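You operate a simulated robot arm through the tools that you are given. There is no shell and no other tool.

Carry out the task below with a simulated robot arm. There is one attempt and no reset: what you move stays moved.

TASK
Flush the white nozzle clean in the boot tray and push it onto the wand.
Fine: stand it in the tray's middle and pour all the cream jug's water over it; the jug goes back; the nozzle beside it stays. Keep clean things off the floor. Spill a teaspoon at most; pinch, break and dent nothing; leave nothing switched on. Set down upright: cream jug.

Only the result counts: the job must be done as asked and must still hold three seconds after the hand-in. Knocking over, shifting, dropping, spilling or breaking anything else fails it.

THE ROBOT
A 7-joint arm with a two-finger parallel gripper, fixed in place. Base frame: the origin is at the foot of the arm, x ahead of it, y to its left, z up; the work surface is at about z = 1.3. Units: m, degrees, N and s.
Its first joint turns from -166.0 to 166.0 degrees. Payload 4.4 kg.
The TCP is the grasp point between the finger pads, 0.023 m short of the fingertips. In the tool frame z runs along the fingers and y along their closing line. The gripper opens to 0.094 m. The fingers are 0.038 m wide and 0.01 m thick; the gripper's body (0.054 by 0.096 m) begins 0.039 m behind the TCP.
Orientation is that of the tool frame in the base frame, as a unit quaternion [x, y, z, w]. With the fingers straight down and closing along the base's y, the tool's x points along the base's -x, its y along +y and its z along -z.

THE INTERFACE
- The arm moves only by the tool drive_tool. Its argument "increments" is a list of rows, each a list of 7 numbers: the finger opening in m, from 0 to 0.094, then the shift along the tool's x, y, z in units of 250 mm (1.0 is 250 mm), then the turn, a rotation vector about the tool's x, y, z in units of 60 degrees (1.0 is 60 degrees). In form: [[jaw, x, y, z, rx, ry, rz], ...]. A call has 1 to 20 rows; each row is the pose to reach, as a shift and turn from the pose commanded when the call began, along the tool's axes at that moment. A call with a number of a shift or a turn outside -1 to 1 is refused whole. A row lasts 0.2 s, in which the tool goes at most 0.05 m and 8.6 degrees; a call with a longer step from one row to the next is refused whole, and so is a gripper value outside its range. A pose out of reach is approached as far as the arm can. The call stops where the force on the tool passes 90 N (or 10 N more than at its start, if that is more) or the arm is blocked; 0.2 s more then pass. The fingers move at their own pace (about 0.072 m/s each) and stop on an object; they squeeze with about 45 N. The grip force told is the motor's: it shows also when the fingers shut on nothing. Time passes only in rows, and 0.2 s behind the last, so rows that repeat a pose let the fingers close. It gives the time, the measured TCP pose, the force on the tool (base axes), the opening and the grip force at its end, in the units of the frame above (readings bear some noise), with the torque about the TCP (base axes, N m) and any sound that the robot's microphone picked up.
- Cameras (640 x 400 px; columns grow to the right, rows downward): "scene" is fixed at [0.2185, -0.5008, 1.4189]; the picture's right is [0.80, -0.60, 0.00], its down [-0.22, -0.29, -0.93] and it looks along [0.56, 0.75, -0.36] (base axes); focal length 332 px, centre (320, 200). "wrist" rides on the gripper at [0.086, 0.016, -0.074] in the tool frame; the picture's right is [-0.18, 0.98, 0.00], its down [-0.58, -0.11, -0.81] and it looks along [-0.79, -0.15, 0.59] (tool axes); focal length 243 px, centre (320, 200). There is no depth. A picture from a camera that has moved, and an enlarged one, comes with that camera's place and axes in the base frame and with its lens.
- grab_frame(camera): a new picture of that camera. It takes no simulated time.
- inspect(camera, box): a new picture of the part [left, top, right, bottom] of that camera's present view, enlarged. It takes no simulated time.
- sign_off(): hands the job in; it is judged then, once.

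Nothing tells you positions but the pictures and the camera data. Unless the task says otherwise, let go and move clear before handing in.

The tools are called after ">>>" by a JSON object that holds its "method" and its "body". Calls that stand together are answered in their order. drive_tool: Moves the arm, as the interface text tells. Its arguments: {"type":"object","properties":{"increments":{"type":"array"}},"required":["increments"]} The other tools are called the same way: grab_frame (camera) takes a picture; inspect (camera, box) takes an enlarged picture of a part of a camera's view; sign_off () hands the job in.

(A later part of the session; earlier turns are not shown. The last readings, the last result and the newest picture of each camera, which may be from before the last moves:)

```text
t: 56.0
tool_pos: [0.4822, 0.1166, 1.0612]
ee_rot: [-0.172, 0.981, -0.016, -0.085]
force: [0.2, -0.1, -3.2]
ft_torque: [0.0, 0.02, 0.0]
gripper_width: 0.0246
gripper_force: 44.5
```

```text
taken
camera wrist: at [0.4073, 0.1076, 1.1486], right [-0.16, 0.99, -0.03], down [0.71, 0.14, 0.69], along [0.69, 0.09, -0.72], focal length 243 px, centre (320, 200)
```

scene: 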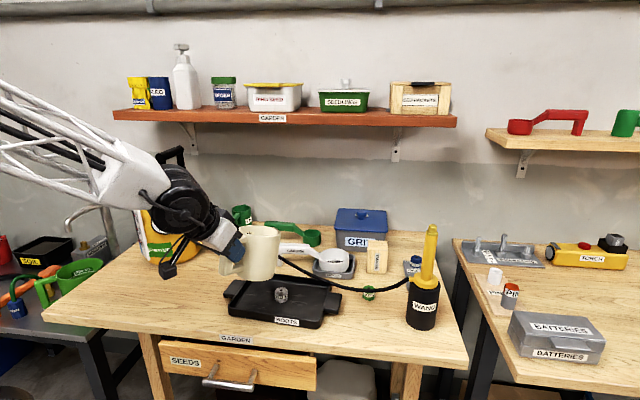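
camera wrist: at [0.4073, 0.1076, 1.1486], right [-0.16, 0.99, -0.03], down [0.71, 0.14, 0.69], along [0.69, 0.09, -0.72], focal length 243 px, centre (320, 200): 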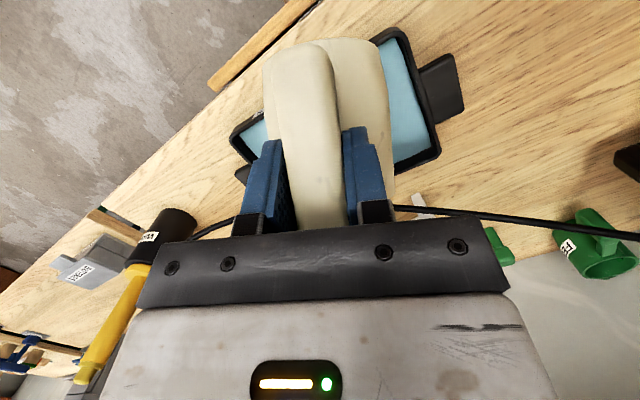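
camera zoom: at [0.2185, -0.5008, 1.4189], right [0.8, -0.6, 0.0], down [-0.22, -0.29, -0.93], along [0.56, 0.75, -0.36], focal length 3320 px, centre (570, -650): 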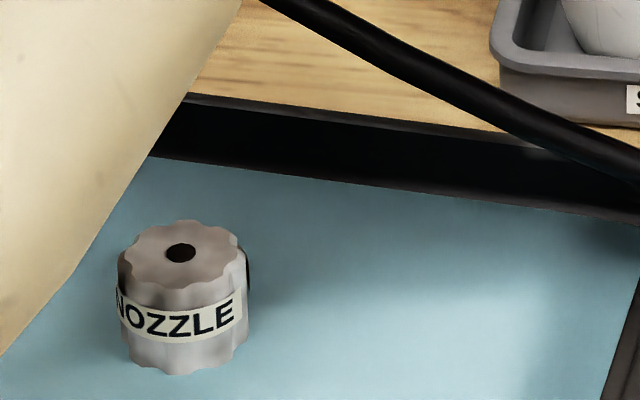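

Water is flowing over the nozzle into the tray, and the blotches are fading. I'm continuing the tilt to 80°.

>>> {"method": "drive_tool", "body": {"increments": [[0.018, -0.016, 0, -0.002, 0, 0.033, 0], [0.018, -0.032, 0, -0.004, 0, 0.067, 0], [0.018, -0.048, 0, -0.006, 0, 0.1, 0], [0.018, -0.064, 0, -0.008, 0, 0.133, 0], [0.018, -0.08, 0, -0.01, 0, 0.167, 0], [0.018, -0.098, 0, -0.012, 0, 0.2, 0], [0.018, -0.117, 0, -0.015, 0, 0.233, 0], [0.018, -0.136, 0, -0.018, 0, 0.267, 0], [0.018, -0.155, 0, -0.021, 0, 0.3, 0], [0.018, -0.173, 0, -0.023, 0, 0.333, 0], [0.018, -0.173, 0, -0.023, 0, 0.333, 0]]}}

>>> {"method": "inspect", "body": {"camera": "scene", "box": [220, 220, 350, 330]}}

```text
t: 58.4
tool_pos: [0.5228, 0.1307, 1.0578]
ee_rot: [-0.167, 0.951, -0.045, -0.255]
force: [0.1, -0.4, -1.9]
ft_torque: [0.03, 0.02, 0.0]
gripper_width: 0.0244
gripper_force: 45.1
```

```text
3.64 times, centred on (285, 275) of scene
camera zoom: at [0.2185, -0.5008, 1.4189], right [0.8, -0.6, 0.0], down [-0.22, -0.29, -0.93], along [0.56, 0.75, -0.36], focal length 1207 px, centre (447, -73)
```

zoom: 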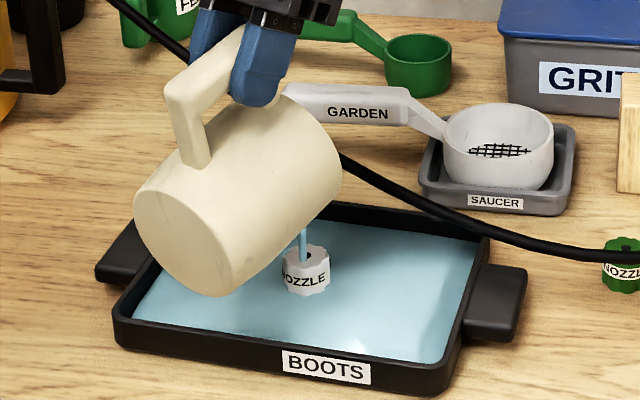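

The stream is landing right on the nozzle and it looks white now. I'm continuing on to 95° at the same pace.

>>> {"method": "drive_tool", "body": {"increments": [[0.018, -0.016, 0, -0.014, 0, 0.033, 0], [0.018, -0.032, 0, -0.028, 0, 0.067, 0], [0.018, -0.048, 0, -0.042, 0, 0.1, 0], [0.018, -0.064, 0, -0.055, 0, 0.133, 0], [0.018, -0.08, 0, -0.069, 0, 0.167, 0], [0.018, -0.1, 0, -0.085, 0, 0.208, 0], [0.018, -0.121, 0, -0.1, 0, 0.25, 0], [0.018, -0.121, 0, -0.1, 0, 0.25, 0]]}}

>>> {"method": "inspect", "body": {"camera": "scene", "box": [220, 220, 350, 330]}}

```text
t: 60.2
tool_pos: [0.5594, 0.1436, 1.0619]
ee_rot: [-0.159, 0.91, -0.066, -0.377]
force: [0.6, 0.2, -1.5]
ft_torque: [0.02, -0.03, 0.0]
gripper_width: 0.0245
gripper_force: 45.3
```

```text
3.64 times, centred on (285, 275) of scene
camera zoom: at [0.2185, -0.5008, 1.4189], right [0.8, -0.6, 0.0], down [-0.22, -0.29, -0.93], along [0.56, 0.75, -0.36], focal length 1207 px, centre (447, -73)
```

zoom: 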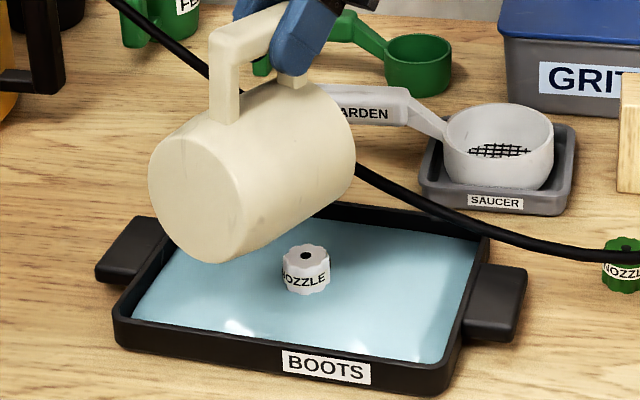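

Flow has nearly stopped at 95°. I'm going to 110° and holding to drain the last drops over the nozzle.

>>> {"method": "drive_tool", "body": {"increments": [[0.018, -0.017, 0, -0.019, 0, 0.042, 0], [0.018, -0.035, 0, -0.039, 0, 0.083, 0], [0.018, -0.052, 0, -0.058, 0, 0.125, 0], [0.018, -0.07, 0, -0.077, 0, 0.167, 0], [0.018, -0.087, 0, -0.097, 0, 0.208, 0], [0.018, -0.105, 0, -0.116, 0, 0.25, 0], [0.018, -0.105, 0, -0.116, 0, 0.25, 0], [0.018, -0.105, 0, -0.116, 0, 0.25, 0], [0.018, -0.105, 0, -0.116, 0, 0.25, 0], [0.018, -0.105, 0, -0.116, 0, 0.25, 0], [0.018, -0.105, 0, -0.116, 0, 0.25, 0]]}}

>>> {"method": "grab_frame", "body": {"camera": "scene"}}

>>> {"method": "inspect", "body": {"camera": "scene", "box": [220, 220, 350, 330]}}

```text
t: 62.6
tool_pos: [0.5961, 0.1595, 1.0662]
ee_rot: [-0.15, 0.853, -0.087, -0.493]
force: [-0.6, -0.8, -1.0]
ft_torque: [0.04, -0.04, 0.0]
gripper_width: 0.0246
gripper_force: 44.6
```

```text
taken
```

scene: 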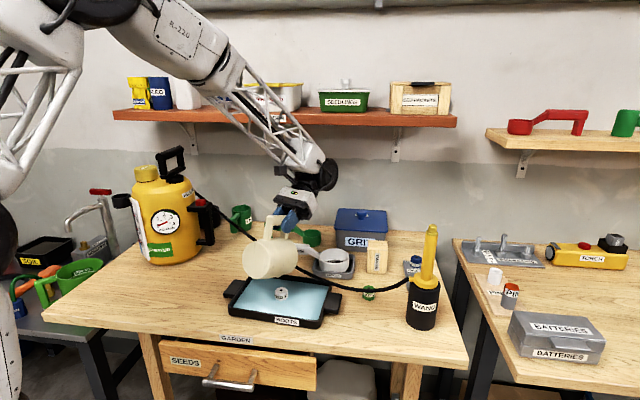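

```text
3.64 times, centred on (285, 275) of scene
camera zoom: at [0.2185, -0.5008, 1.4189], right [0.8, -0.6, 0.0], down [-0.22, -0.29, -0.93], along [0.56, 0.75, -0.36], focal length 1207 px, centre (447, -73)
```

zoom: 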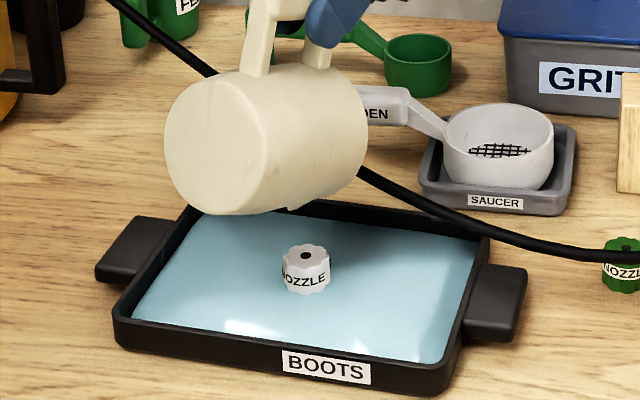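

The jug is drained at 110° with no stream left, and the nozzle is bright white in the flooded tray. I'm retracing the path back to upright.

>>> {"method": "drive_tool", "body": {"increments": [[0.018, 0.027, 0, 0.046, 0, -0.083, 0], [0.018, 0.053, 0, 0.092, 0, -0.167, 0], [0.018, 0.076, 0, 0.14, 0, -0.25, 0], [0.018, 0.099, 0, 0.188, 0, -0.333, 0], [0.018, 0.118, 0, 0.237, 0, -0.417, 0], [0.018, 0.137, 0, 0.286, 0, -0.5, 0], [0.018, 0.16, 0, 0.325, 0, -0.583, 0], [0.018, 0.183, 0, 0.365, 0, -0.667, 0], [0.018, 0.205, 0, 0.403, 0, -0.75, 0], [0.018, 0.226, 0, 0.44, 0, -0.833, 0]]}}

>>> {"method": "drive_tool", "body": {"increments": [[0.018, 0.04, 0, -0.003, 0, -0.083, 0], [0.018, 0.08, 0, -0.006, 0, -0.167, 0], [0.018, 0.107, 0, -0.005, 0, -0.25, 0], [0.018, 0.134, 0, -0.005, 0, -0.333, 0], [0.018, 0.161, 0, -0.004, 0, -0.417, 0], [0.018, 0.183, 0, -0.014, 0, -0.5, 0], [0.018, 0.195, 0, -0.015, 0, -0.583, 0], [0.018, 0.207, 0, -0.017, 0, -0.667, 0], [0.018, 0.219, 0, -0.018, 0, -0.75, 0], [0.018, 0.209, 0, -0.001, 0, -0.833, 0], [0.018, 0.199, 0, 0.016, 0, -0.917, 0], [0.018, 0.189, 0, 0.033, 0, -1.0, 0]]}}

>>> {"method": "grab_frame", "body": {"camera": "scene"}}

>>> {"method": "inspect", "body": {"camera": "scene", "box": [200, 200, 360, 330]}}

```text
t: 64.8
tool_pos: [0.4812, 0.1162, 1.0616]
ee_rot: [-0.172, 0.981, -0.016, -0.086]
force: [0.8, 0.1, -1.6]
ft_torque: [0.01, -0.02, -0.01]
gripper_width: 0.0247
gripper_force: 45.1
```

```text
t: 67.4
tool_pos: [0.4355, 0.099, 1.0611]
ee_rot: [-0.156, 0.892, 0.072, 0.418]
force: [0.1, 0.2, -1.6]
ft_torque: [0.0, 0.01, -0.02]
gripper_width: 0.0246
gripper_force: 44.7
```

```text
taken
```

scene: 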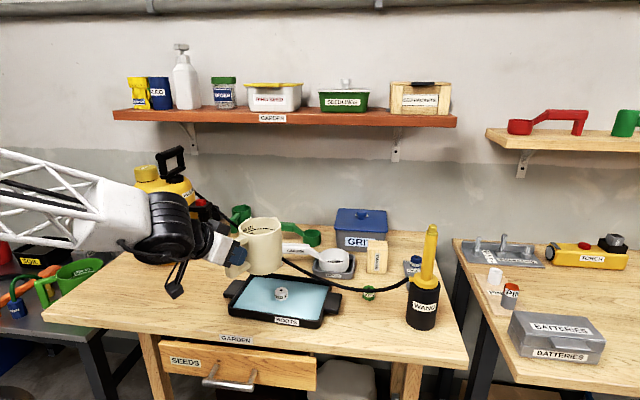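

```text
3.08 times, centred on (280, 265) of scene
camera zoom: at [0.2185, -0.5008, 1.4189], right [0.8, -0.6, 0.0], down [-0.22, -0.29, -0.93], along [0.56, 0.75, -0.36], focal length 1022 px, centre (443, 0)
```

zoom: 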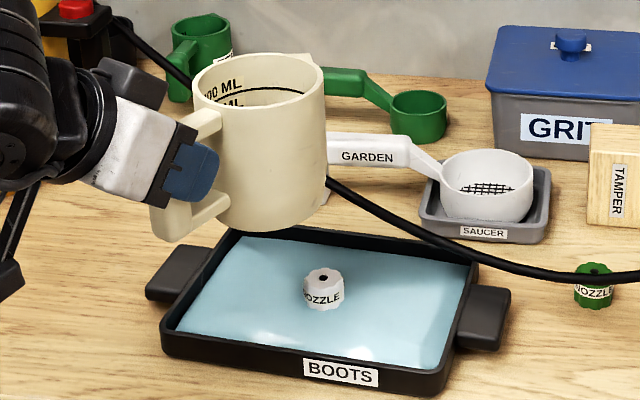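

The jug is empty and upright. I'm swinging it back above its original spot, at yaw 44° and TCP about (0.404, 0.266).

>>> {"method": "drive_tool", "body": {"increments": [[0.018, -0.005, 0.05, 0.006, -0.022, 0, -0.018], [0.018, -0.013, 0.13, 0.016, -0.058, 0, -0.049], [0.018, -0.023, 0.22, 0.027, -0.099, 0, -0.083], [0.018, -0.033, 0.31, 0.039, -0.14, 0, -0.118], [0.018, -0.043, 0.4, 0.05, -0.181, 0, -0.152], [0.018, -0.052, 0.49, 0.061, -0.222, 0, -0.186], [0.018, -0.061, 0.58, 0.073, -0.263, 0, -0.221], [0.018, -0.068, 0.64, 0.08, -0.292, 0, -0.245], [0.018, -0.071, 0.671, 0.084, -0.306, 0, -0.257], [0.018, -0.071, 0.671, 0.084, -0.306, 0, -0.257]]}}

>>> {"method": "grab_frame", "body": {"camera": "scene"}}

```text
t: 69.6
tool_pos: [0.4021, 0.2664, 1.0618]
ee_rot: [-0.339, 0.84, 0.157, 0.393]
force: [-0.6, 1.0, -2.1]
ft_torque: [-0.08, 0.06, 0.01]
gripper_width: 0.0245
gripper_force: 44.9
```

```text
taken
```

scene: 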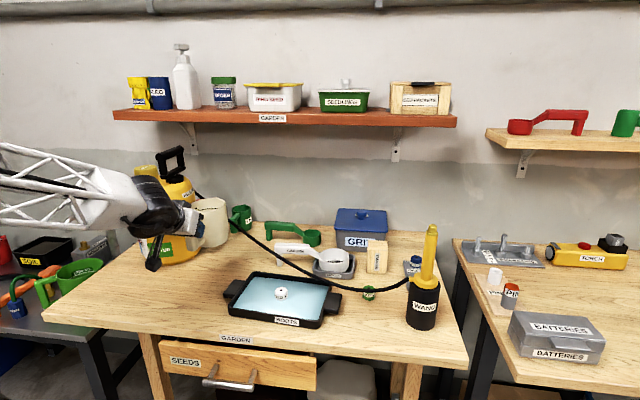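

>>> {"method": "drive_tool", "body": {"increments": [[0.018, 0.06, 0, 0.05, 0, 0, 0], [0.018, 0.15, 0, 0.126, 0, 0, 0], [0.018, 0.24, 0, 0.201, 0, 0, 0], [0.018, 0.32, 0, 0.268, 0, 0, 0], [0.018, 0.38, 0, 0.319, 0, 0, 0], [0.018, 0.415, 0, 0.348, 0, 0, 0], [0.018, 0.425, 0, 0.357, 0, 0, 0]]}}

>>> {"method": "inspect", "body": {"camera": "scene", "box": [180, 230, 260, 310]}}

```text
t: 71.2
tool_pos: [0.4032, 0.2665, 0.9222]
ee_rot: [-0.338, 0.841, 0.157, 0.392]
force: [-0.2, 0.0, -0.8]
ft_torque: [-0.03, 0.06, 0.02]
gripper_width: 0.0247
gripper_force: 45.1
```

```text
5.00 times, centred on (220, 270) of scene
camera zoom: at [0.2185, -0.5008, 1.4189], right [0.8, -0.6, 0.0], down [-0.22, -0.29, -0.93], along [0.56, 0.75, -0.36], focal length 1660 px, centre (820, -150)
```

zoom: 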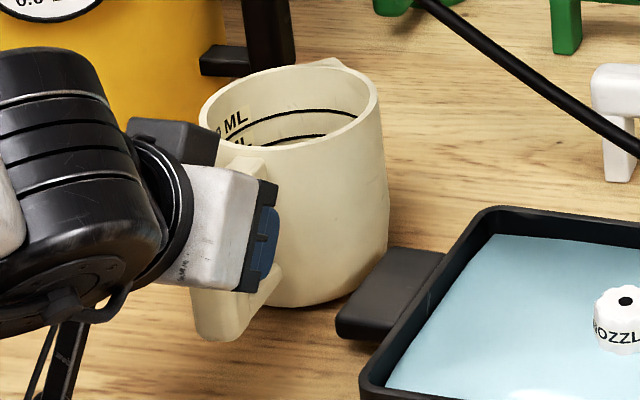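

The jug lines up with its original position in the picture to within a couple of pixels. I'm lowering the last 5 mm until it touches.

>>> {"method": "drive_tool", "body": {"increments": [[0.018, 0.006, 0, 0.005, 0, 0, 0], [0.018, 0.0123, 0, 0.0103, 0, 0, 0], [0.018, 0.0123, 0, 0.0103, 0, 0, 0]]}}

```text
t: 72.0
tool_pos: [0.4026, 0.2673, 0.9178]
ee_rot: [-0.339, 0.841, 0.157, 0.392]
force: [0.5, 1.5, -0.8]
ft_torque: [-0.05, 0.05, -0.01]
gripper_width: 0.0245
gripper_force: 44.8
```

>>> {"method": "drive_tool", "body": {"increments": [[0.018, 0.003, 0, 0.0026, 0, 0, 0], [0.018, 0.0046, 0, 0.0039, 0, 0, 0]]}}

>>> {"method": "inspect", "body": {"camera": "scene", "box": [180, 230, 260, 310]}}

```text
t: 72.6
tool_pos: [0.4038, 0.2661, 0.917]
ee_rot: [-0.34, 0.84, 0.158, 0.392]
force: [-4.2, 2.1, 14.3]
ft_torque: [0.94, -0.15, 0.26]
gripper_width: 0.0245
gripper_force: 45.0
```

```text
5.00 times, centred on (220, 270) of scene
camera zoom: at [0.2185, -0.5008, 1.4189], right [0.8, -0.6, 0.0], down [-0.22, -0.29, -0.93], along [0.56, 0.75, -0.36], focal length 1660 px, centre (820, -150)
```

zoom: 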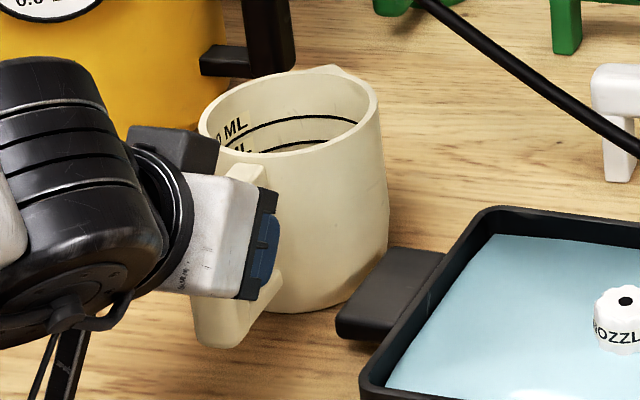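

Contact reached. I'm relieving the force slightly, then opening.

>>> {"method": "drive_tool", "body": {"increments": [[0.018, -0.004, 0, -0.0033, 0, 0, 0], [0.03, -0.004, 0, -0.0033, 0, 0, 0], [0.045, -0.004, 0, -0.0033, 0, 0, 0], [0.06, -0.004, 0, -0.0033, 0, 0, 0], [0.06, -0.004, 0, -0.0033, 0, 0, 0]]}}

>>> {"method": "inspect", "body": {"camera": "scene", "box": [180, 230, 260, 310]}}

>>> {"method": "inspect", "body": {"camera": "wrist", "box": [220, 50, 440, 230]}}

```text
t: 73.8
tool_pos: [0.4046, 0.2674, 0.9169]
ee_rot: [-0.34, 0.84, 0.158, 0.392]
force: [-0.7, -0.1, 0.2]
ft_torque: [-0.03, 0.0, 0.01]
gripper_width: 0.0599
gripper_force: 0.0
```

```text
5.00 times, centred on (220, 270) of scene
camera zoom: at [0.2185, -0.5008, 1.4189], right [0.8, -0.6, 0.0], down [-0.22, -0.29, -0.93], along [0.56, 0.75, -0.36], focal length 1660 px, centre (820, -150)
```

zoom: 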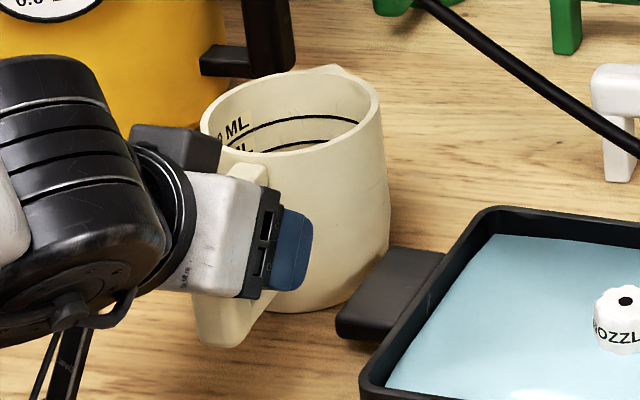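

```text
2.22 times, centred on (330, 140) of wrist
camera zoom: at [0.3118, 0.2008, 0.8991], right [-0.6, 0.79, 0.14], down [-0.1, -0.25, 0.96], along [0.8, 0.56, 0.23], focal length 539 px, centre (298, 333)
```

zoom: 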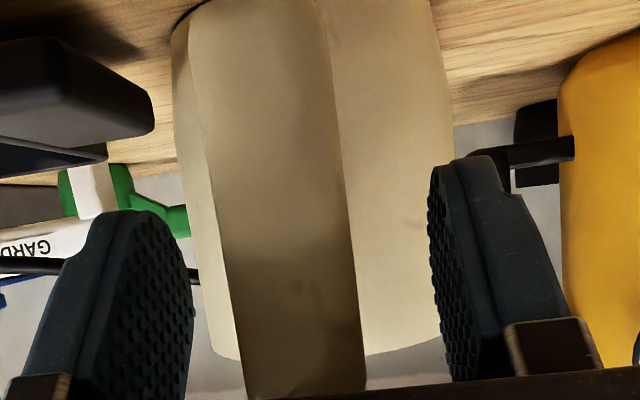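

The jug is standing upright in its original spot. I'm retreating along the tool axis, away from the handle.

>>> {"method": "drive_tool", "body": {"increments": [[0.06, 0, 0, -0.06, 0, 0, 0], [0.06, 0, 0, -0.16, 0, 0, 0], [0.06, 0, 0, -0.3, 0, 0, 0], [0.06, -0.08, 0, -0.45, 0, 0, 0], [0.06, -0.2, 0, -0.58, 0, 0, 0]]}}

>>> {"method": "inspect", "body": {"camera": "scene", "box": [180, 230, 260, 310]}}

>>> {"method": "grab_frame", "body": {"camera": "scene"}}

```text
t: 75.0
tool_pos: [0.3461, 0.2113, 1.0485]
ee_rot: [-0.339, 0.841, 0.158, 0.391]
force: [-0.4, -0.3, -0.9]
ft_torque: [0.0, -0.01, -0.01]
gripper_width: 0.0601
gripper_force: 0.2
```

```text
5.00 times, centred on (220, 270) of scene
camera zoom: at [0.2185, -0.5008, 1.4189], right [0.8, -0.6, 0.0], down [-0.22, -0.29, -0.93], along [0.56, 0.75, -0.36], focal length 1660 px, centre (820, -150)
```

zoom: 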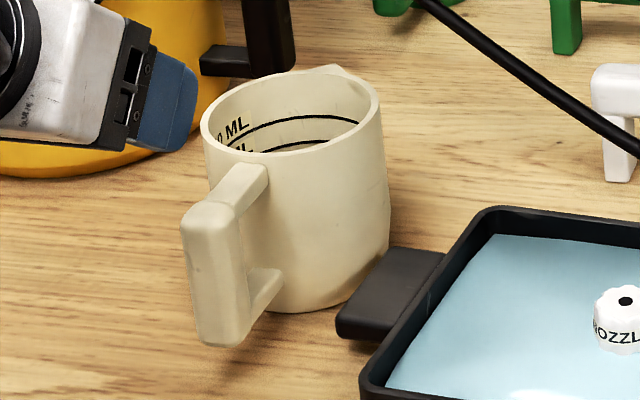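

```text
taken
```

scene: 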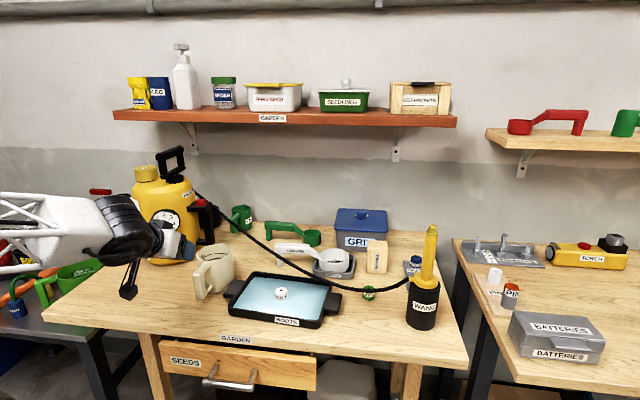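

The jug matches its original placement. I'm raising and levelling the tool to look into the jug and at the nozzle.

>>> {"method": "drive_tool", "body": {"increments": [[0.07, -0.05, 0, -0.04, 0, 0.14, 0], [0.08, -0.1, 0, -0.08, 0, 0.28, 0], [0.09, -0.15, 0, -0.12, 0, 0.42, 0], [0.094, -0.2, 0, -0.16, 0, 0.56, 0], [0.094, -0.245, 0, -0.206, 0, 0.7, 0], [0.094, -0.245, 0, -0.206, 0, 0.833, 0], [0.094, -0.245, 0, -0.206, 0, 0.833, 0]]}}

>>> {"method": "grab_frame", "body": {"camera": "wrist"}}

>>> {"method": "inspect", "body": {"camera": "scene", "box": [220, 250, 350, 335]}}

```text
t: 76.6
tool_pos: [0.3474, 0.213, 1.1283]
ee_rot: [-0.374, 0.927, -0.002, -0.001]
force: [0.1, 0.2, 0.8]
ft_torque: [0.04, 0.01, -0.02]
gripper_width: 0.0941
gripper_force: 0.1
```

```text
taken
camera wrist: at [0.2733, 0.1657, 1.2026], right [-0.55, 0.84, 0.0], down [0.49, 0.33, 0.81], along [0.67, 0.44, -0.59], focal length 243 px, centre (320, 200)
```

wrist: 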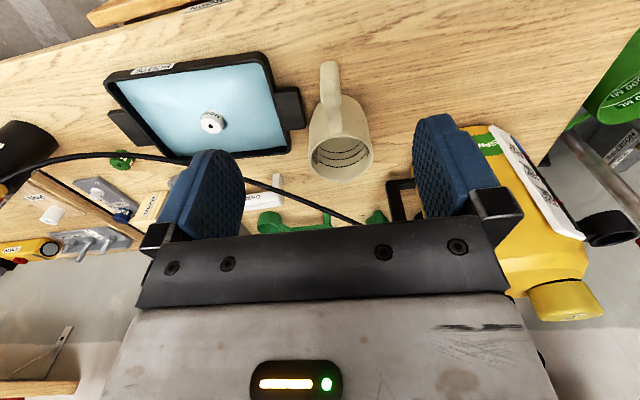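

```text
4.71 times, centred on (285, 292) of scene
camera zoom: at [0.2185, -0.5008, 1.4189], right [0.8, -0.6, 0.0], down [-0.22, -0.29, -0.93], along [0.56, 0.75, -0.36], focal length 1563 px, centre (485, -235)
```

zoom: 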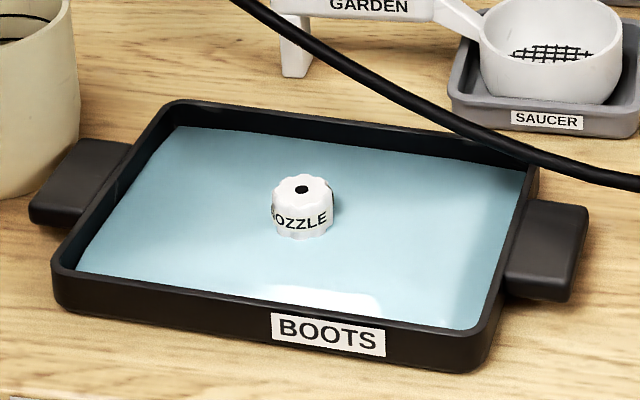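

>>> {"method": "inspect", "body": {"camera": "wrist", "box": [290, 50, 400, 200]}}

>>> {"method": "inspect", "body": {"camera": "wrist", "box": [160, 80, 270, 160]}}

>>> {"method": "inspect", "body": {"camera": "scene", "box": [390, 215, 460, 300]}}

```text
2.67 times, centred on (345, 125) of wrist
camera zoom: at [0.2733, 0.1657, 1.2026], right [-0.55, 0.84, 0.0], down [0.49, 0.33, 0.81], along [0.67, 0.44, -0.59], focal length 647 px, centre (253, 400)
```

zoom: 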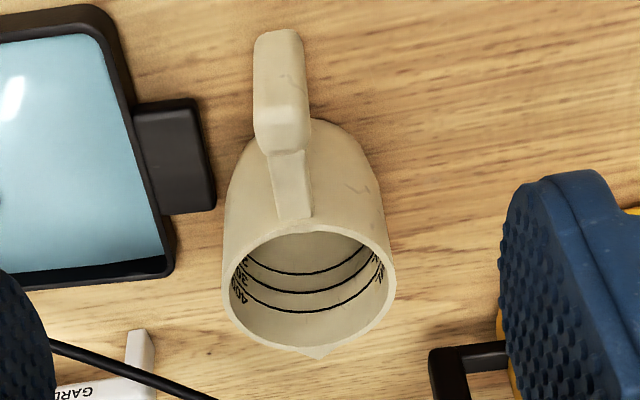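

```text
5.00 times, centred on (215, 120) of wrist
camera zoom: at [0.2733, 0.1657, 1.2026], right [-0.55, 0.84, 0.0], down [0.49, 0.33, 0.81], along [0.67, 0.44, -0.59], focal length 1213 px, centre (845, 600)
```

zoom: 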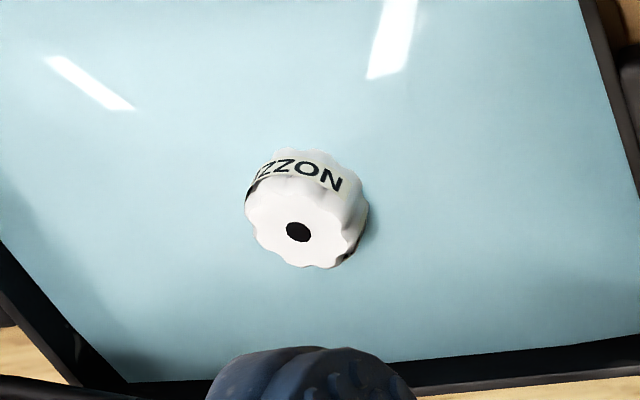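

```text
4.71 times, centred on (425, 258) of scene
camera zoom: at [0.2185, -0.5008, 1.4189], right [0.8, -0.6, 0.0], down [-0.22, -0.29, -0.93], along [0.56, 0.75, -0.36], focal length 1563 px, centre (-174, -71)
```

zoom: 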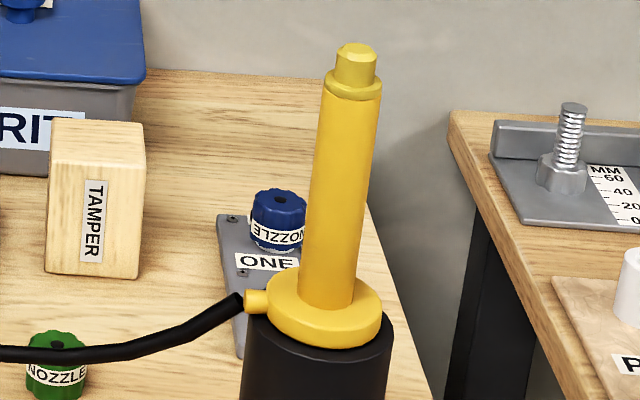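

The jug is empty and the nozzle is clean white. The wand is vertical, with its spigot tip near (0.815, -0.120, 1.10). Next I'll go back over the nozzle in the tray.

>>> {"method": "drive_tool", "body": {"increments": [[0.08, -0.05, -0.09, 0, 0, 0, 0.09], [0.07, -0.11, -0.2, 0.02, 0, 0, 0.19], [0.06, -0.18, -0.31, 0.06, 0, 0, 0.29], [0.06, -0.25, -0.43, 0.12, 0, 0, 0.39], [0.06, -0.32, -0.55, 0.2, 0, 0, 0.49], [0.06, -0.39, -0.66, 0.28, 0, 0, 0.59], [0.06, -0.45, -0.76, 0.36, 0, 0, 0.68], [0.06, -0.488, -0.817, 0.432, 0, 0, 0.733], [0.06, -0.488, -0.817, 0.432, 0, 0, 0.733]]}}

>>> {"method": "inspect", "body": {"camera": "wrist", "box": [180, 0, 480, 200]}}

```text
t: 78.6
tool_pos: [0.5776, 0.1502, 1.0236]
ee_rot: [0.001, 1.0, 0.0, 0.001]
force: [-0.4, 0.9, 0.6]
ft_torque: [0.0, 0.01, 0.02]
gripper_width: 0.0599
gripper_force: 0.1
```

```text
2.00 times, centred on (330, 100) of wrist
camera zoom: at [0.491, 0.1675, 1.0983], right [0.19, 0.98, 0.0], down [0.58, -0.11, 0.81], along [0.79, -0.15, -0.59], focal length 485 px, centre (300, 400)
```

zoom: 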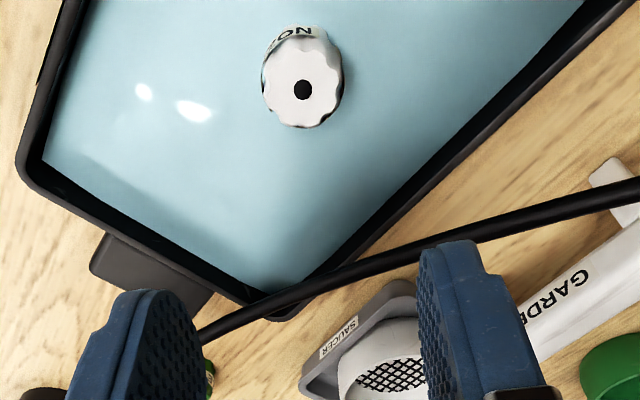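

>>> {"method": "inspect", "body": {"camera": "wrist", "box": [290, 0, 370, 70]}}

>>> {"method": "inspect", "body": {"camera": "scene", "box": [265, 275, 300, 305]}}

```text
5.71 times, centred on (330, 35) of wrist
camera zoom: at [0.491, 0.1675, 1.0983], right [0.19, 0.98, 0.0], down [0.58, -0.11, 0.81], along [0.79, -0.15, -0.59], focal length 1386 px, centre (263, 1143)
```

zoom: 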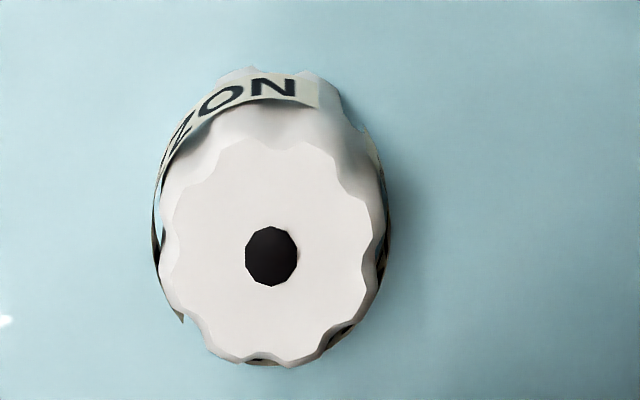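

```text
13.33 times, centred on (282, 290) of scene
camera zoom: at [0.2185, -0.5008, 1.4189], right [0.8, -0.6, 0.0], down [-0.22, -0.29, -0.93], along [0.56, 0.75, -0.36], focal length 4427 px, centre (820, -1000)
```

zoom: 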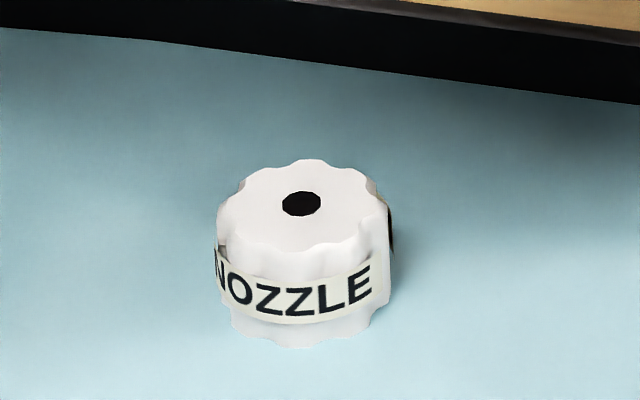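

The nozzle is clean. I'm descending to grip it at the same height as before.

>>> {"method": "drive_tool", "body": {"increments": [[0.06, 0.002, 0.004, 0.16, 0, 0, 0], [0.06, 0.002, 0.004, 0.32, 0, 0, 0], [0.06, 0.002, 0.004, 0.46, 0, 0, 0], [0.06, 0.002, 0.004, 0.54, 0, 0, 0], [0.06, 0.002, 0.004, 0.59, 0, 0, 0]]}}

>>> {"method": "inspect", "body": {"camera": "wrist", "box": [180, 40, 480, 240]}}

>>> {"method": "inspect", "body": {"camera": "scene", "box": [230, 250, 330, 325]}}

```text
t: 79.8
tool_pos: [0.5755, 0.1492, 0.8771]
ee_rot: [0.0, 1.0, -0.001, 0.001]
force: [-0.3, -0.6, 0.6]
ft_torque: [0.01, 0.04, 0.02]
gripper_width: 0.0603
gripper_force: 0.1
```

```text
2.00 times, centred on (330, 140) of wrist
camera zoom: at [0.4886, 0.1665, 0.9511], right [0.19, 0.98, 0.0], down [0.58, -0.11, 0.81], along [0.79, -0.15, -0.59], focal length 485 px, centre (300, 320)
```

zoom: 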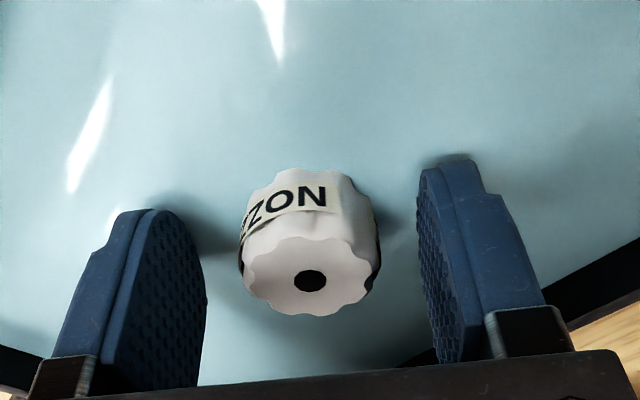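

```text
5.33 times, centred on (280, 288) of scene
camera zoom: at [0.2185, -0.5008, 1.4189], right [0.8, -0.6, 0.0], down [-0.22, -0.29, -0.93], along [0.56, 0.75, -0.36], focal length 1771 px, centre (533, -267)
```

zoom: 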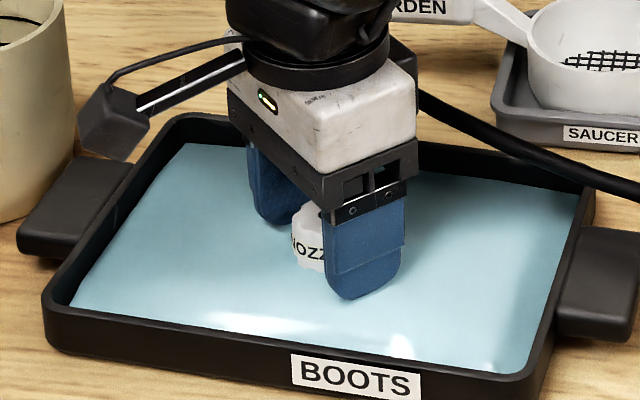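

>>> {"method": "drive_tool", "body": {"increments": [[0.06, 0, 0.008, 0.006, 0, 0, 0], [0.05, 0, 0.008, 0.008, 0, 0, 0], [0.03, 0, 0.008, 0.008, 0, 0, 0], [0.03, 0, 0.008, 0.008, 0, 0, 0], [0.03, 0, 0.008, 0.008, 0, 0, 0], [0.03, 0, 0.008, 0.008, 0, 0, 0]]}}

>>> {"method": "inspect", "body": {"camera": "wrist", "box": [180, 40, 480, 240]}}

```text
t: 81.2
tool_pos: [0.5763, 0.1524, 0.8733]
ee_rot: [0.0, 1.0, 0.0, 0.001]
force: [-0.3, -1.4, -0.1]
ft_torque: [-0.01, 0.02, 0.01]
gripper_width: 0.0318
gripper_force: 45.6
```

```text
2.00 times, centred on (330, 140) of wrist
camera zoom: at [0.4885, 0.169, 0.948], right [0.19, 0.98, 0.0], down [0.58, -0.11, 0.81], along [0.79, -0.15, -0.59], focal length 485 px, centre (300, 320)
```

zoom: 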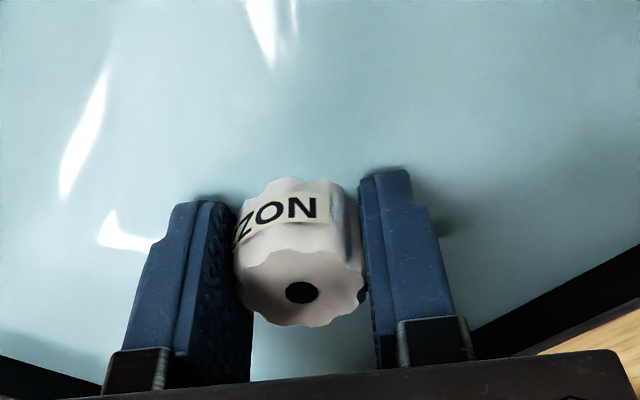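

The clean nozzle is gripped centrally. I'm lifting it slowly above the tray, letting it drip, then rising high enough to clear the wand.

>>> {"method": "drive_tool", "body": {"increments": [[0.03, 0, 0, -0.03, 0, 0, 0], [0.03, 0, 0, -0.08, 0, 0, 0], [0.03, 0, 0, -0.15, 0, 0, 0], [0.03, 0, 0, -0.22, 0, 0, 0], [0.03, 0, 0, -0.22, 0, 0, 0], [0.03, 0, 0, -0.22, 0, 0, 0], [0.03, 0, 0, -0.22, 0, 0, 0], [0.03, 0, 0, -0.22, 0, 0, 0], [0.03, 0, 0, -0.38, 0, 0, 0], [0.03, 0, 0, -0.56, 0, 0, 0], [0.03, 0, 0, -0.74, 0, 0, 0], [0.03, 0, 0, -0.92, 0, 0, 0], [0.03, 0, 0, -1.0, 0, 0, 0]]}}

>>> {"method": "drive_tool", "body": {"increments": [[0.03, -0.05, -0.06, -0.1, 0, 0, 0], [0.03, -0.14, -0.18, -0.24, 0, 0, 0], [0.03, -0.24, -0.3, -0.28, 0, 0, 0], [0.03, -0.34, -0.43, -0.28, 0, 0, 0], [0.03, -0.44, -0.56, -0.28, 0, 0, 0], [0.03, -0.54, -0.69, -0.28, 0, 0, 0], [0.03, -0.62, -0.8, -0.28, 0, 0, 0], [0.03, -0.68, -0.88, -0.28, 0, 0, 0]]}}

>>> {"method": "grab_frame", "body": {"camera": "wrist"}}

>>> {"method": "grab_frame", "body": {"camera": "scene"}}

```text
t: 84.0
tool_pos: [0.5748, 0.1514, 1.1248]
ee_rot: [0.001, 1.0, -0.001, -0.001]
force: [0.5, -0.2, 0.5]
ft_torque: [0.01, 0.02, -0.01]
gripper_width: 0.0318
gripper_force: 44.5
```

```text
refused: row 2 steps farther than a row can; nothing moved
```

```text
taken
camera wrist: at [0.4877, 0.1684, 1.199], right [0.19, 0.98, 0.0], down [0.58, -0.11, 0.81], along [0.79, -0.15, -0.59], focal length 243 px, centre (320, 200)
```

wrist: 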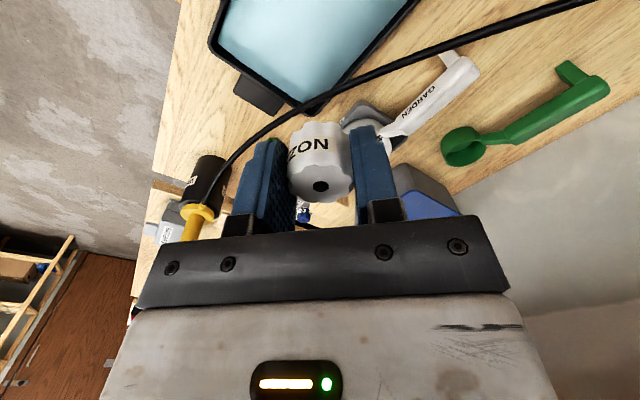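

```text
taken
```

scene: 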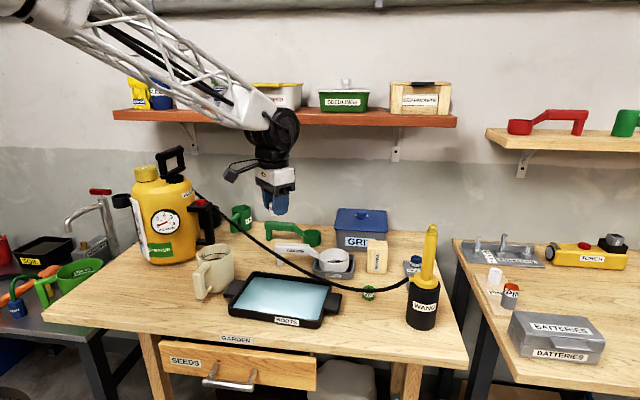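

>>> {"method": "drive_tool", "body": {"increments": [[0.03, 0, 0, -0.13, 0, 0, 0], [0.03, 0, 0, -0.26, 0, 0, 0], [0.03, 0, 0, -0.38, 0, 0, 0], [0.03, -0.08, -0.09, -0.38, 0, 0, 0], [0.03, -0.18, -0.2, -0.38, 0, 0, 0], [0.03, -0.28, -0.31, -0.38, 0, 0, 0], [0.03, -0.38, -0.43, -0.38, 0, 0, 0], [0.03, -0.48, -0.54, -0.38, 0, 0, 0]]}}

>>> {"method": "drive_tool", "body": {"increments": [[0.03, -0.1, -0.11, 0, 0, 0, 0], [0.03, -0.2, -0.22, 0, 0, 0, 0], [0.03, -0.3, -0.33, 0, 0, 0, 0], [0.03, -0.4, -0.45, 0, 0, 0, 0], [0.03, -0.48, -0.544, 0, 0, 0, 0], [0.03, -0.48, -0.544, 0, 0, 0, 0]]}}

>>> {"method": "grab_frame", "body": {"camera": "wrist"}}

>>> {"method": "inspect", "body": {"camera": "scene", "box": [370, 150, 490, 260]}}

```text
t: 85.8
tool_pos: [0.6934, 0.0166, 1.2148]
ee_rot: [0.0, 1.0, 0.0, 0.001]
force: [0.0, -0.5, -0.3]
ft_torque: [0.05, 0.02, -0.03]
gripper_width: 0.0317
gripper_force: 45.0
```

```text
t: 87.2
tool_pos: [0.8152, -0.1197, 1.2133]
ee_rot: [0.0, 1.0, 0.0, -0.001]
force: [-0.1, 0.2, 0.5]
ft_torque: [-0.01, -0.01, -0.02]
gripper_width: 0.0321
gripper_force: 45.4
```

```text
taken
camera wrist: at [0.729, -0.1023, 1.2882], right [0.19, 0.98, 0.0], down [0.58, -0.11, 0.81], along [0.79, -0.15, -0.59], focal length 243 px, centre (320, 200)
```

wrist: 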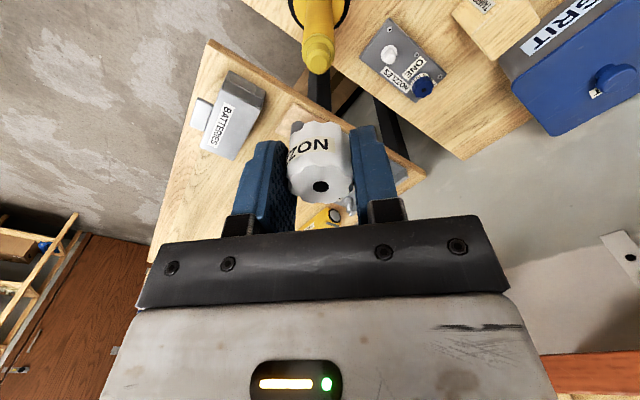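

```text
3.64 times, centred on (430, 205) of scene
camera zoom: at [0.2185, -0.5008, 1.4189], right [0.8, -0.6, 0.0], down [-0.22, -0.29, -0.93], along [0.56, 0.75, -0.36], focal length 1207 px, centre (-80, 182)
```

zoom: 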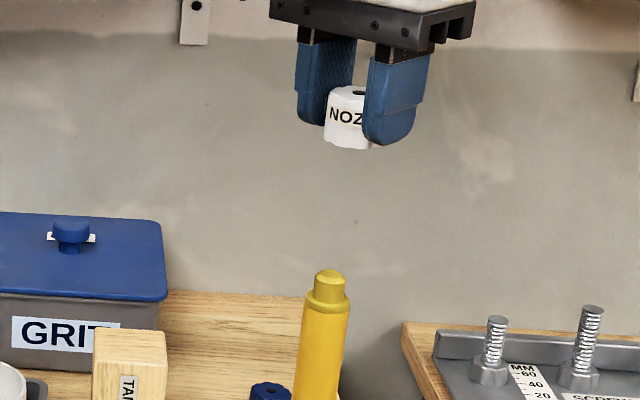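

>>> {"method": "inspect", "body": {"camera": "wrist", "box": [270, 0, 370, 100]}}

>>> {"method": "inspect", "body": {"camera": "scene", "box": [400, 160, 470, 245]}}

```text
4.00 times, centred on (320, 50) of wrist
camera zoom: at [0.729, -0.1023, 1.2882], right [0.19, 0.98, 0.0], down [0.58, -0.11, 0.81], along [0.79, -0.15, -0.59], focal length 970 px, centre (320, 800)
```

zoom: 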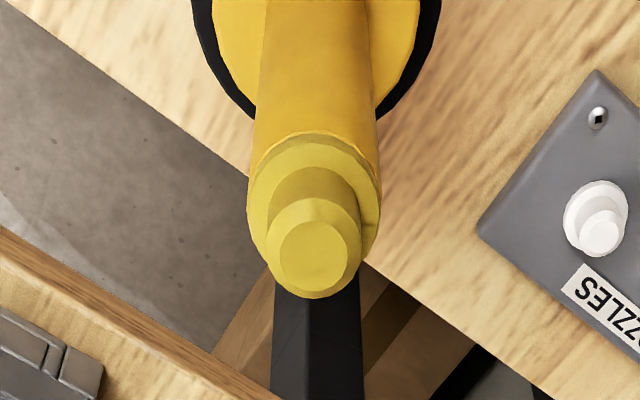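

```text
4.71 times, centred on (435, 202) of scene
camera zoom: at [0.2185, -0.5008, 1.4189], right [0.8, -0.6, 0.0], down [-0.22, -0.29, -0.93], along [0.56, 0.75, -0.36], focal length 1563 px, centre (-221, 188)
```

zoom: 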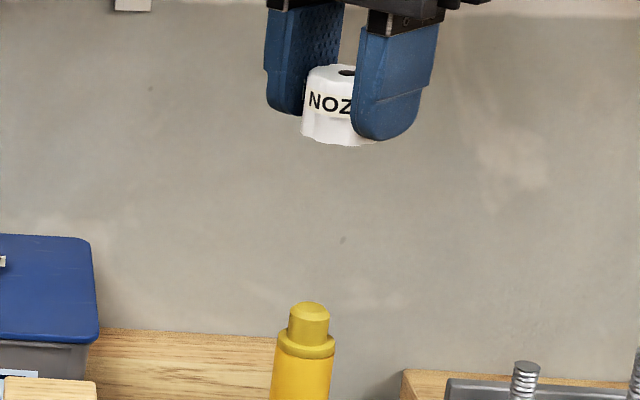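

The nozzle is roughly above the spigot tip. To align within a millimetre or two, I'm lowering to just above the tip and comparing from both cameras.

>>> {"method": "drive_tool", "body": {"increments": [[0.03, 0, 0, 0.1, 0, 0, 0], [0.03, 0, 0, 0.19, 0, 0, 0], [0.03, 0, 0, 0.25, 0, 0, 0], [0.03, 0, 0, 0.25, 0, 0, 0]]}}

>>> {"method": "inspect", "body": {"camera": "wrist", "box": [240, 30, 400, 230]}}

>>> {"method": "inspect", "body": {"camera": "scene", "box": [405, 190, 465, 250]}}

```text
t: 88.2
tool_pos: [0.8172, -0.1205, 1.1529]
ee_rot: [0.001, 1.0, -0.001, 0.001]
force: [0.2, -0.9, -0.6]
ft_torque: [0.01, 0.01, -0.02]
gripper_width: 0.0315
gripper_force: 44.8
```

```text
2.00 times, centred on (320, 130) of wrist
camera zoom: at [0.729, -0.1029, 1.2278], right [0.19, 0.98, 0.0], down [0.58, -0.11, 0.81], along [0.79, -0.15, -0.59], focal length 485 px, centre (320, 340)
```

zoom: 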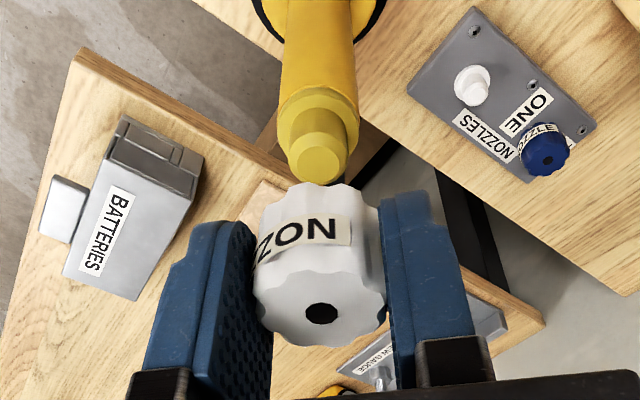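

```text
6.67 times, centred on (435, 220) of scene
camera zoom: at [0.2185, -0.5008, 1.4189], right [0.8, -0.6, 0.0], down [-0.22, -0.29, -0.93], along [0.56, 0.75, -0.36], focal length 2214 px, centre (-447, 67)
```

zoom: 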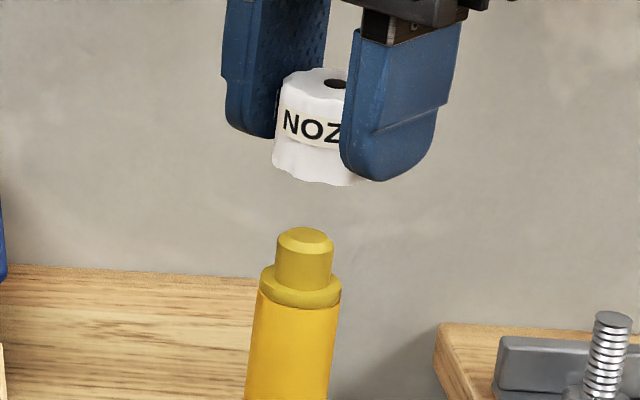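

From both views the nozzle axis is about 4 mm too far in +x, and y is good. I'm shifting back 4 mm and lowering to just above the tip.

>>> {"method": "drive_tool", "body": {"increments": [[0.03, 0.015, 0, 0.02, 0, 0, 0], [0.03, 0.015, 0, 0.06, 0, 0, 0], [0.03, 0.015, 0, 0.08, 0, 0, 0], [0.03, 0.015, 0, 0.08, 0, 0, 0]]}}

>>> {"method": "inspect", "body": {"camera": "wrist", "box": [240, 30, 400, 230]}}

>>> {"method": "inspect", "body": {"camera": "scene", "box": [410, 200, 455, 250]}}

```text
t: 89.2
tool_pos: [0.8116, -0.1189, 1.1345]
ee_rot: [0.001, 1.0, 0.0, 0.001]
force: [0.2, 0.4, -0.6]
ft_torque: [0.0, 0.0, -0.01]
gripper_width: 0.0317
gripper_force: 45.1
```

```text
2.00 times, centred on (320, 130) of wrist
camera zoom: at [0.7256, -0.102, 1.209], right [0.19, 0.98, 0.0], down [0.58, -0.11, 0.81], along [0.79, -0.15, -0.59], focal length 485 px, centre (320, 340)
```

zoom: 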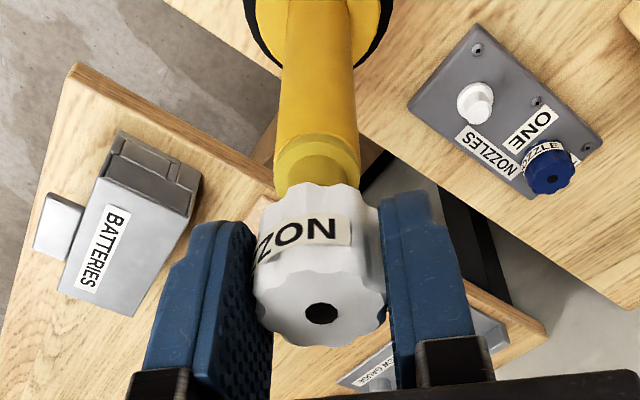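

```text
8.00 times, centred on (432, 225) of scene
camera zoom: at [0.2185, -0.5008, 1.4189], right [0.8, -0.6, 0.0], down [-0.22, -0.29, -0.93], along [0.56, 0.75, -0.36], focal length 2656 px, centre (-580, 0)
```

zoom: 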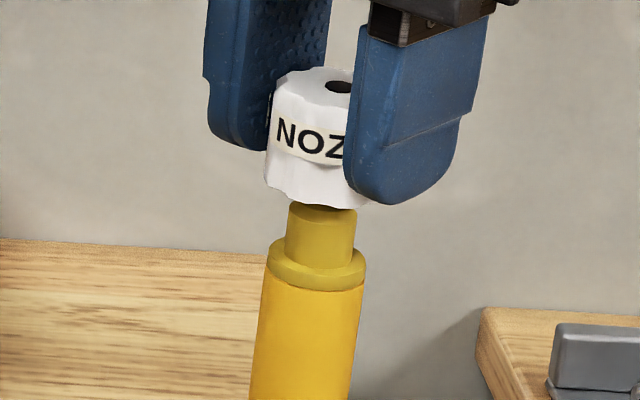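

Alignment looks within about 1 mm. I'm applying a small y trim and starting to press down gently.

>>> {"method": "drive_tool", "body": {"increments": [[0.03, 0, -0.003, 0.01, 0, 0, 0], [0.03, 0, -0.003, 0.02, 0, 0, 0], [0.03, 0, -0.003, 0.03, 0, 0, 0], [0.03, 0, -0.003, 0.04, 0, 0, 0]]}}

>>> {"method": "inspect", "body": {"camera": "scene", "box": [410, 200, 455, 250]}}

>>> {"method": "inspect", "body": {"camera": "wrist", "box": [240, 30, 400, 230]}}

```text
t: 90.2
tool_pos: [0.8126, -0.1196, 1.1256]
ee_rot: [0.001, 1.0, -0.001, 0.0]
force: [-0.5, -0.2, -0.3]
ft_torque: [-0.01, 0.02, -0.05]
gripper_width: 0.0315
gripper_force: 44.8
```

```text
8.00 times, centred on (432, 225) of scene
camera zoom: at [0.2185, -0.5008, 1.4189], right [0.8, -0.6, 0.0], down [-0.22, -0.29, -0.93], along [0.56, 0.75, -0.36], focal length 2656 px, centre (-580, 0)
```

zoom: 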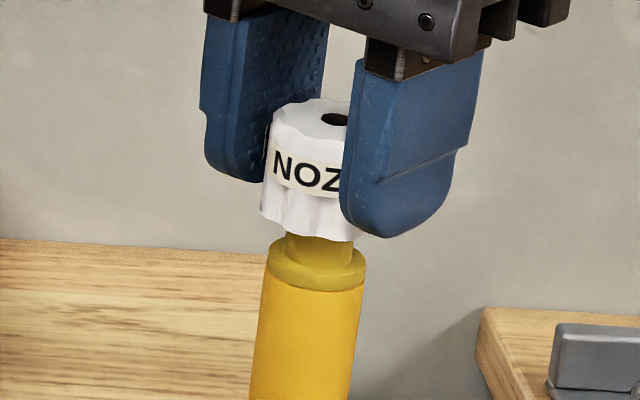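

```text
2.00 times, centred on (320, 130) of wrist
camera zoom: at [0.7246, -0.1028, 1.1999], right [0.19, 0.98, 0.0], down [0.58, -0.11, 0.81], along [0.79, -0.15, -0.59], focal length 485 px, centre (320, 340)
```

zoom: 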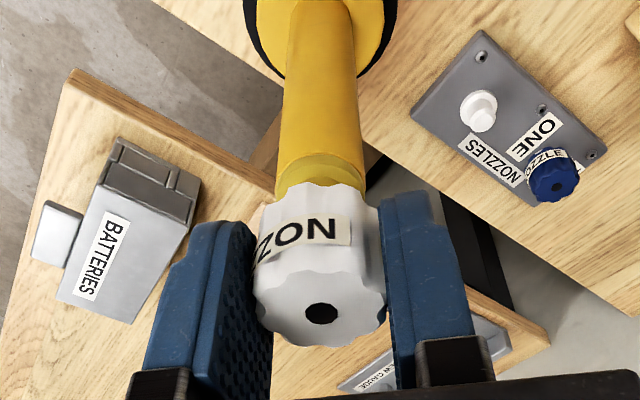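

>>> {"method": "drive_tool", "body": {"increments": [[0.03, 0, 0, 0.006, 0, 0, 0], [0.03, 0, 0, 0.012, 0, 0, 0], [0.03, 0, 0, 0.016, 0, 0, 0]]}}

```text
t: 91.0
tool_pos: [0.8115, -0.1192, 1.1208]
ee_rot: [0.001, 1.0, -0.001, 0.001]
force: [0.0, -0.6, -0.2]
ft_torque: [-0.02, -0.01, 0.04]
gripper_width: 0.0318
gripper_force: 44.8
```

>>> {"method": "drive_tool", "body": {"increments": [[0.03, 0, 0, 0.006, 0, 0, 0], [0.03, 0, 0, 0.012, 0, 0, 0], [0.03, 0, 0, 0.016, 0, 0, 0]]}}

>>> {"method": "inspect", "body": {"camera": "scene", "box": [410, 200, 455, 250]}}

```text
t: 91.8
tool_pos: [0.812, -0.1215, 1.117]
ee_rot: [0.001, 1.0, -0.001, 0.001]
force: [0.0, 0.0, -0.1]
ft_torque: [0.0, 0.03, -0.02]
gripper_width: 0.0315
gripper_force: 45.1
```

```text
8.00 times, centred on (432, 225) of scene
camera zoom: at [0.2185, -0.5008, 1.4189], right [0.8, -0.6, 0.0], down [-0.22, -0.29, -0.93], along [0.56, 0.75, -0.36], focal length 2656 px, centre (-580, 0)
```

zoom: 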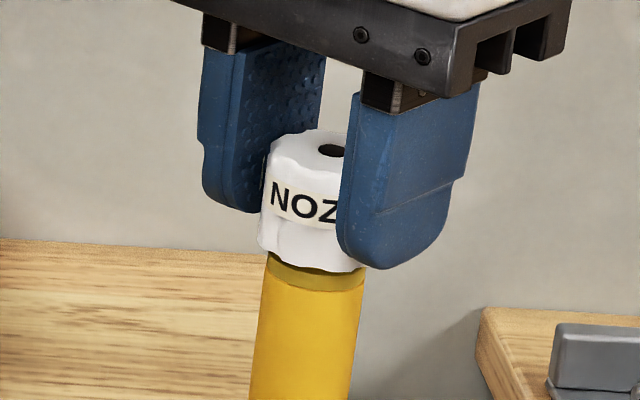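

The nozzle is sliding onto the spigot freely and is close to the collar. I'm pressing on in small steps to feel it seat.

>>> {"method": "drive_tool", "body": {"increments": [[0.03, 0, 0, 0.004, 0, 0, 0], [0.03, 0, 0, 0.008, 0, 0, 0], [0.03, 0, 0, 0.012, 0, 0, 0]]}}

>>> {"method": "inspect", "body": {"camera": "scene", "box": [410, 200, 455, 250]}}

```text
t: 92.6
tool_pos: [0.8112, -0.1194, 1.1122]
ee_rot: [0.002, 1.0, -0.001, 0.001]
force: [-0.3, -0.7, 1.5]
ft_torque: [0.02, 0.03, 0.01]
gripper_width: 0.0316
gripper_force: 44.6
```

```text
8.00 times, centred on (432, 225) of scene
camera zoom: at [0.2185, -0.5008, 1.4189], right [0.8, -0.6, 0.0], down [-0.22, -0.29, -0.93], along [0.56, 0.75, -0.36], focal length 2656 px, centre (-580, 0)
```

zoom: 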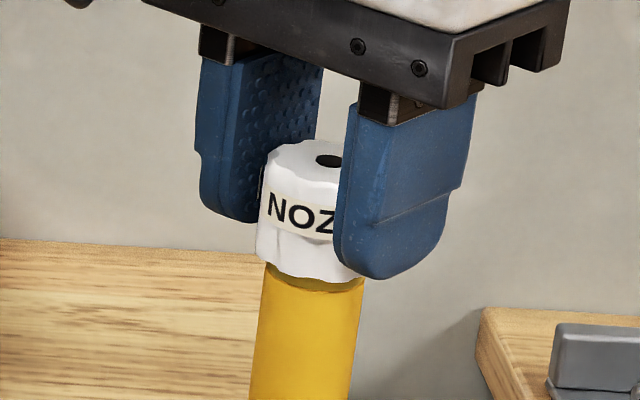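

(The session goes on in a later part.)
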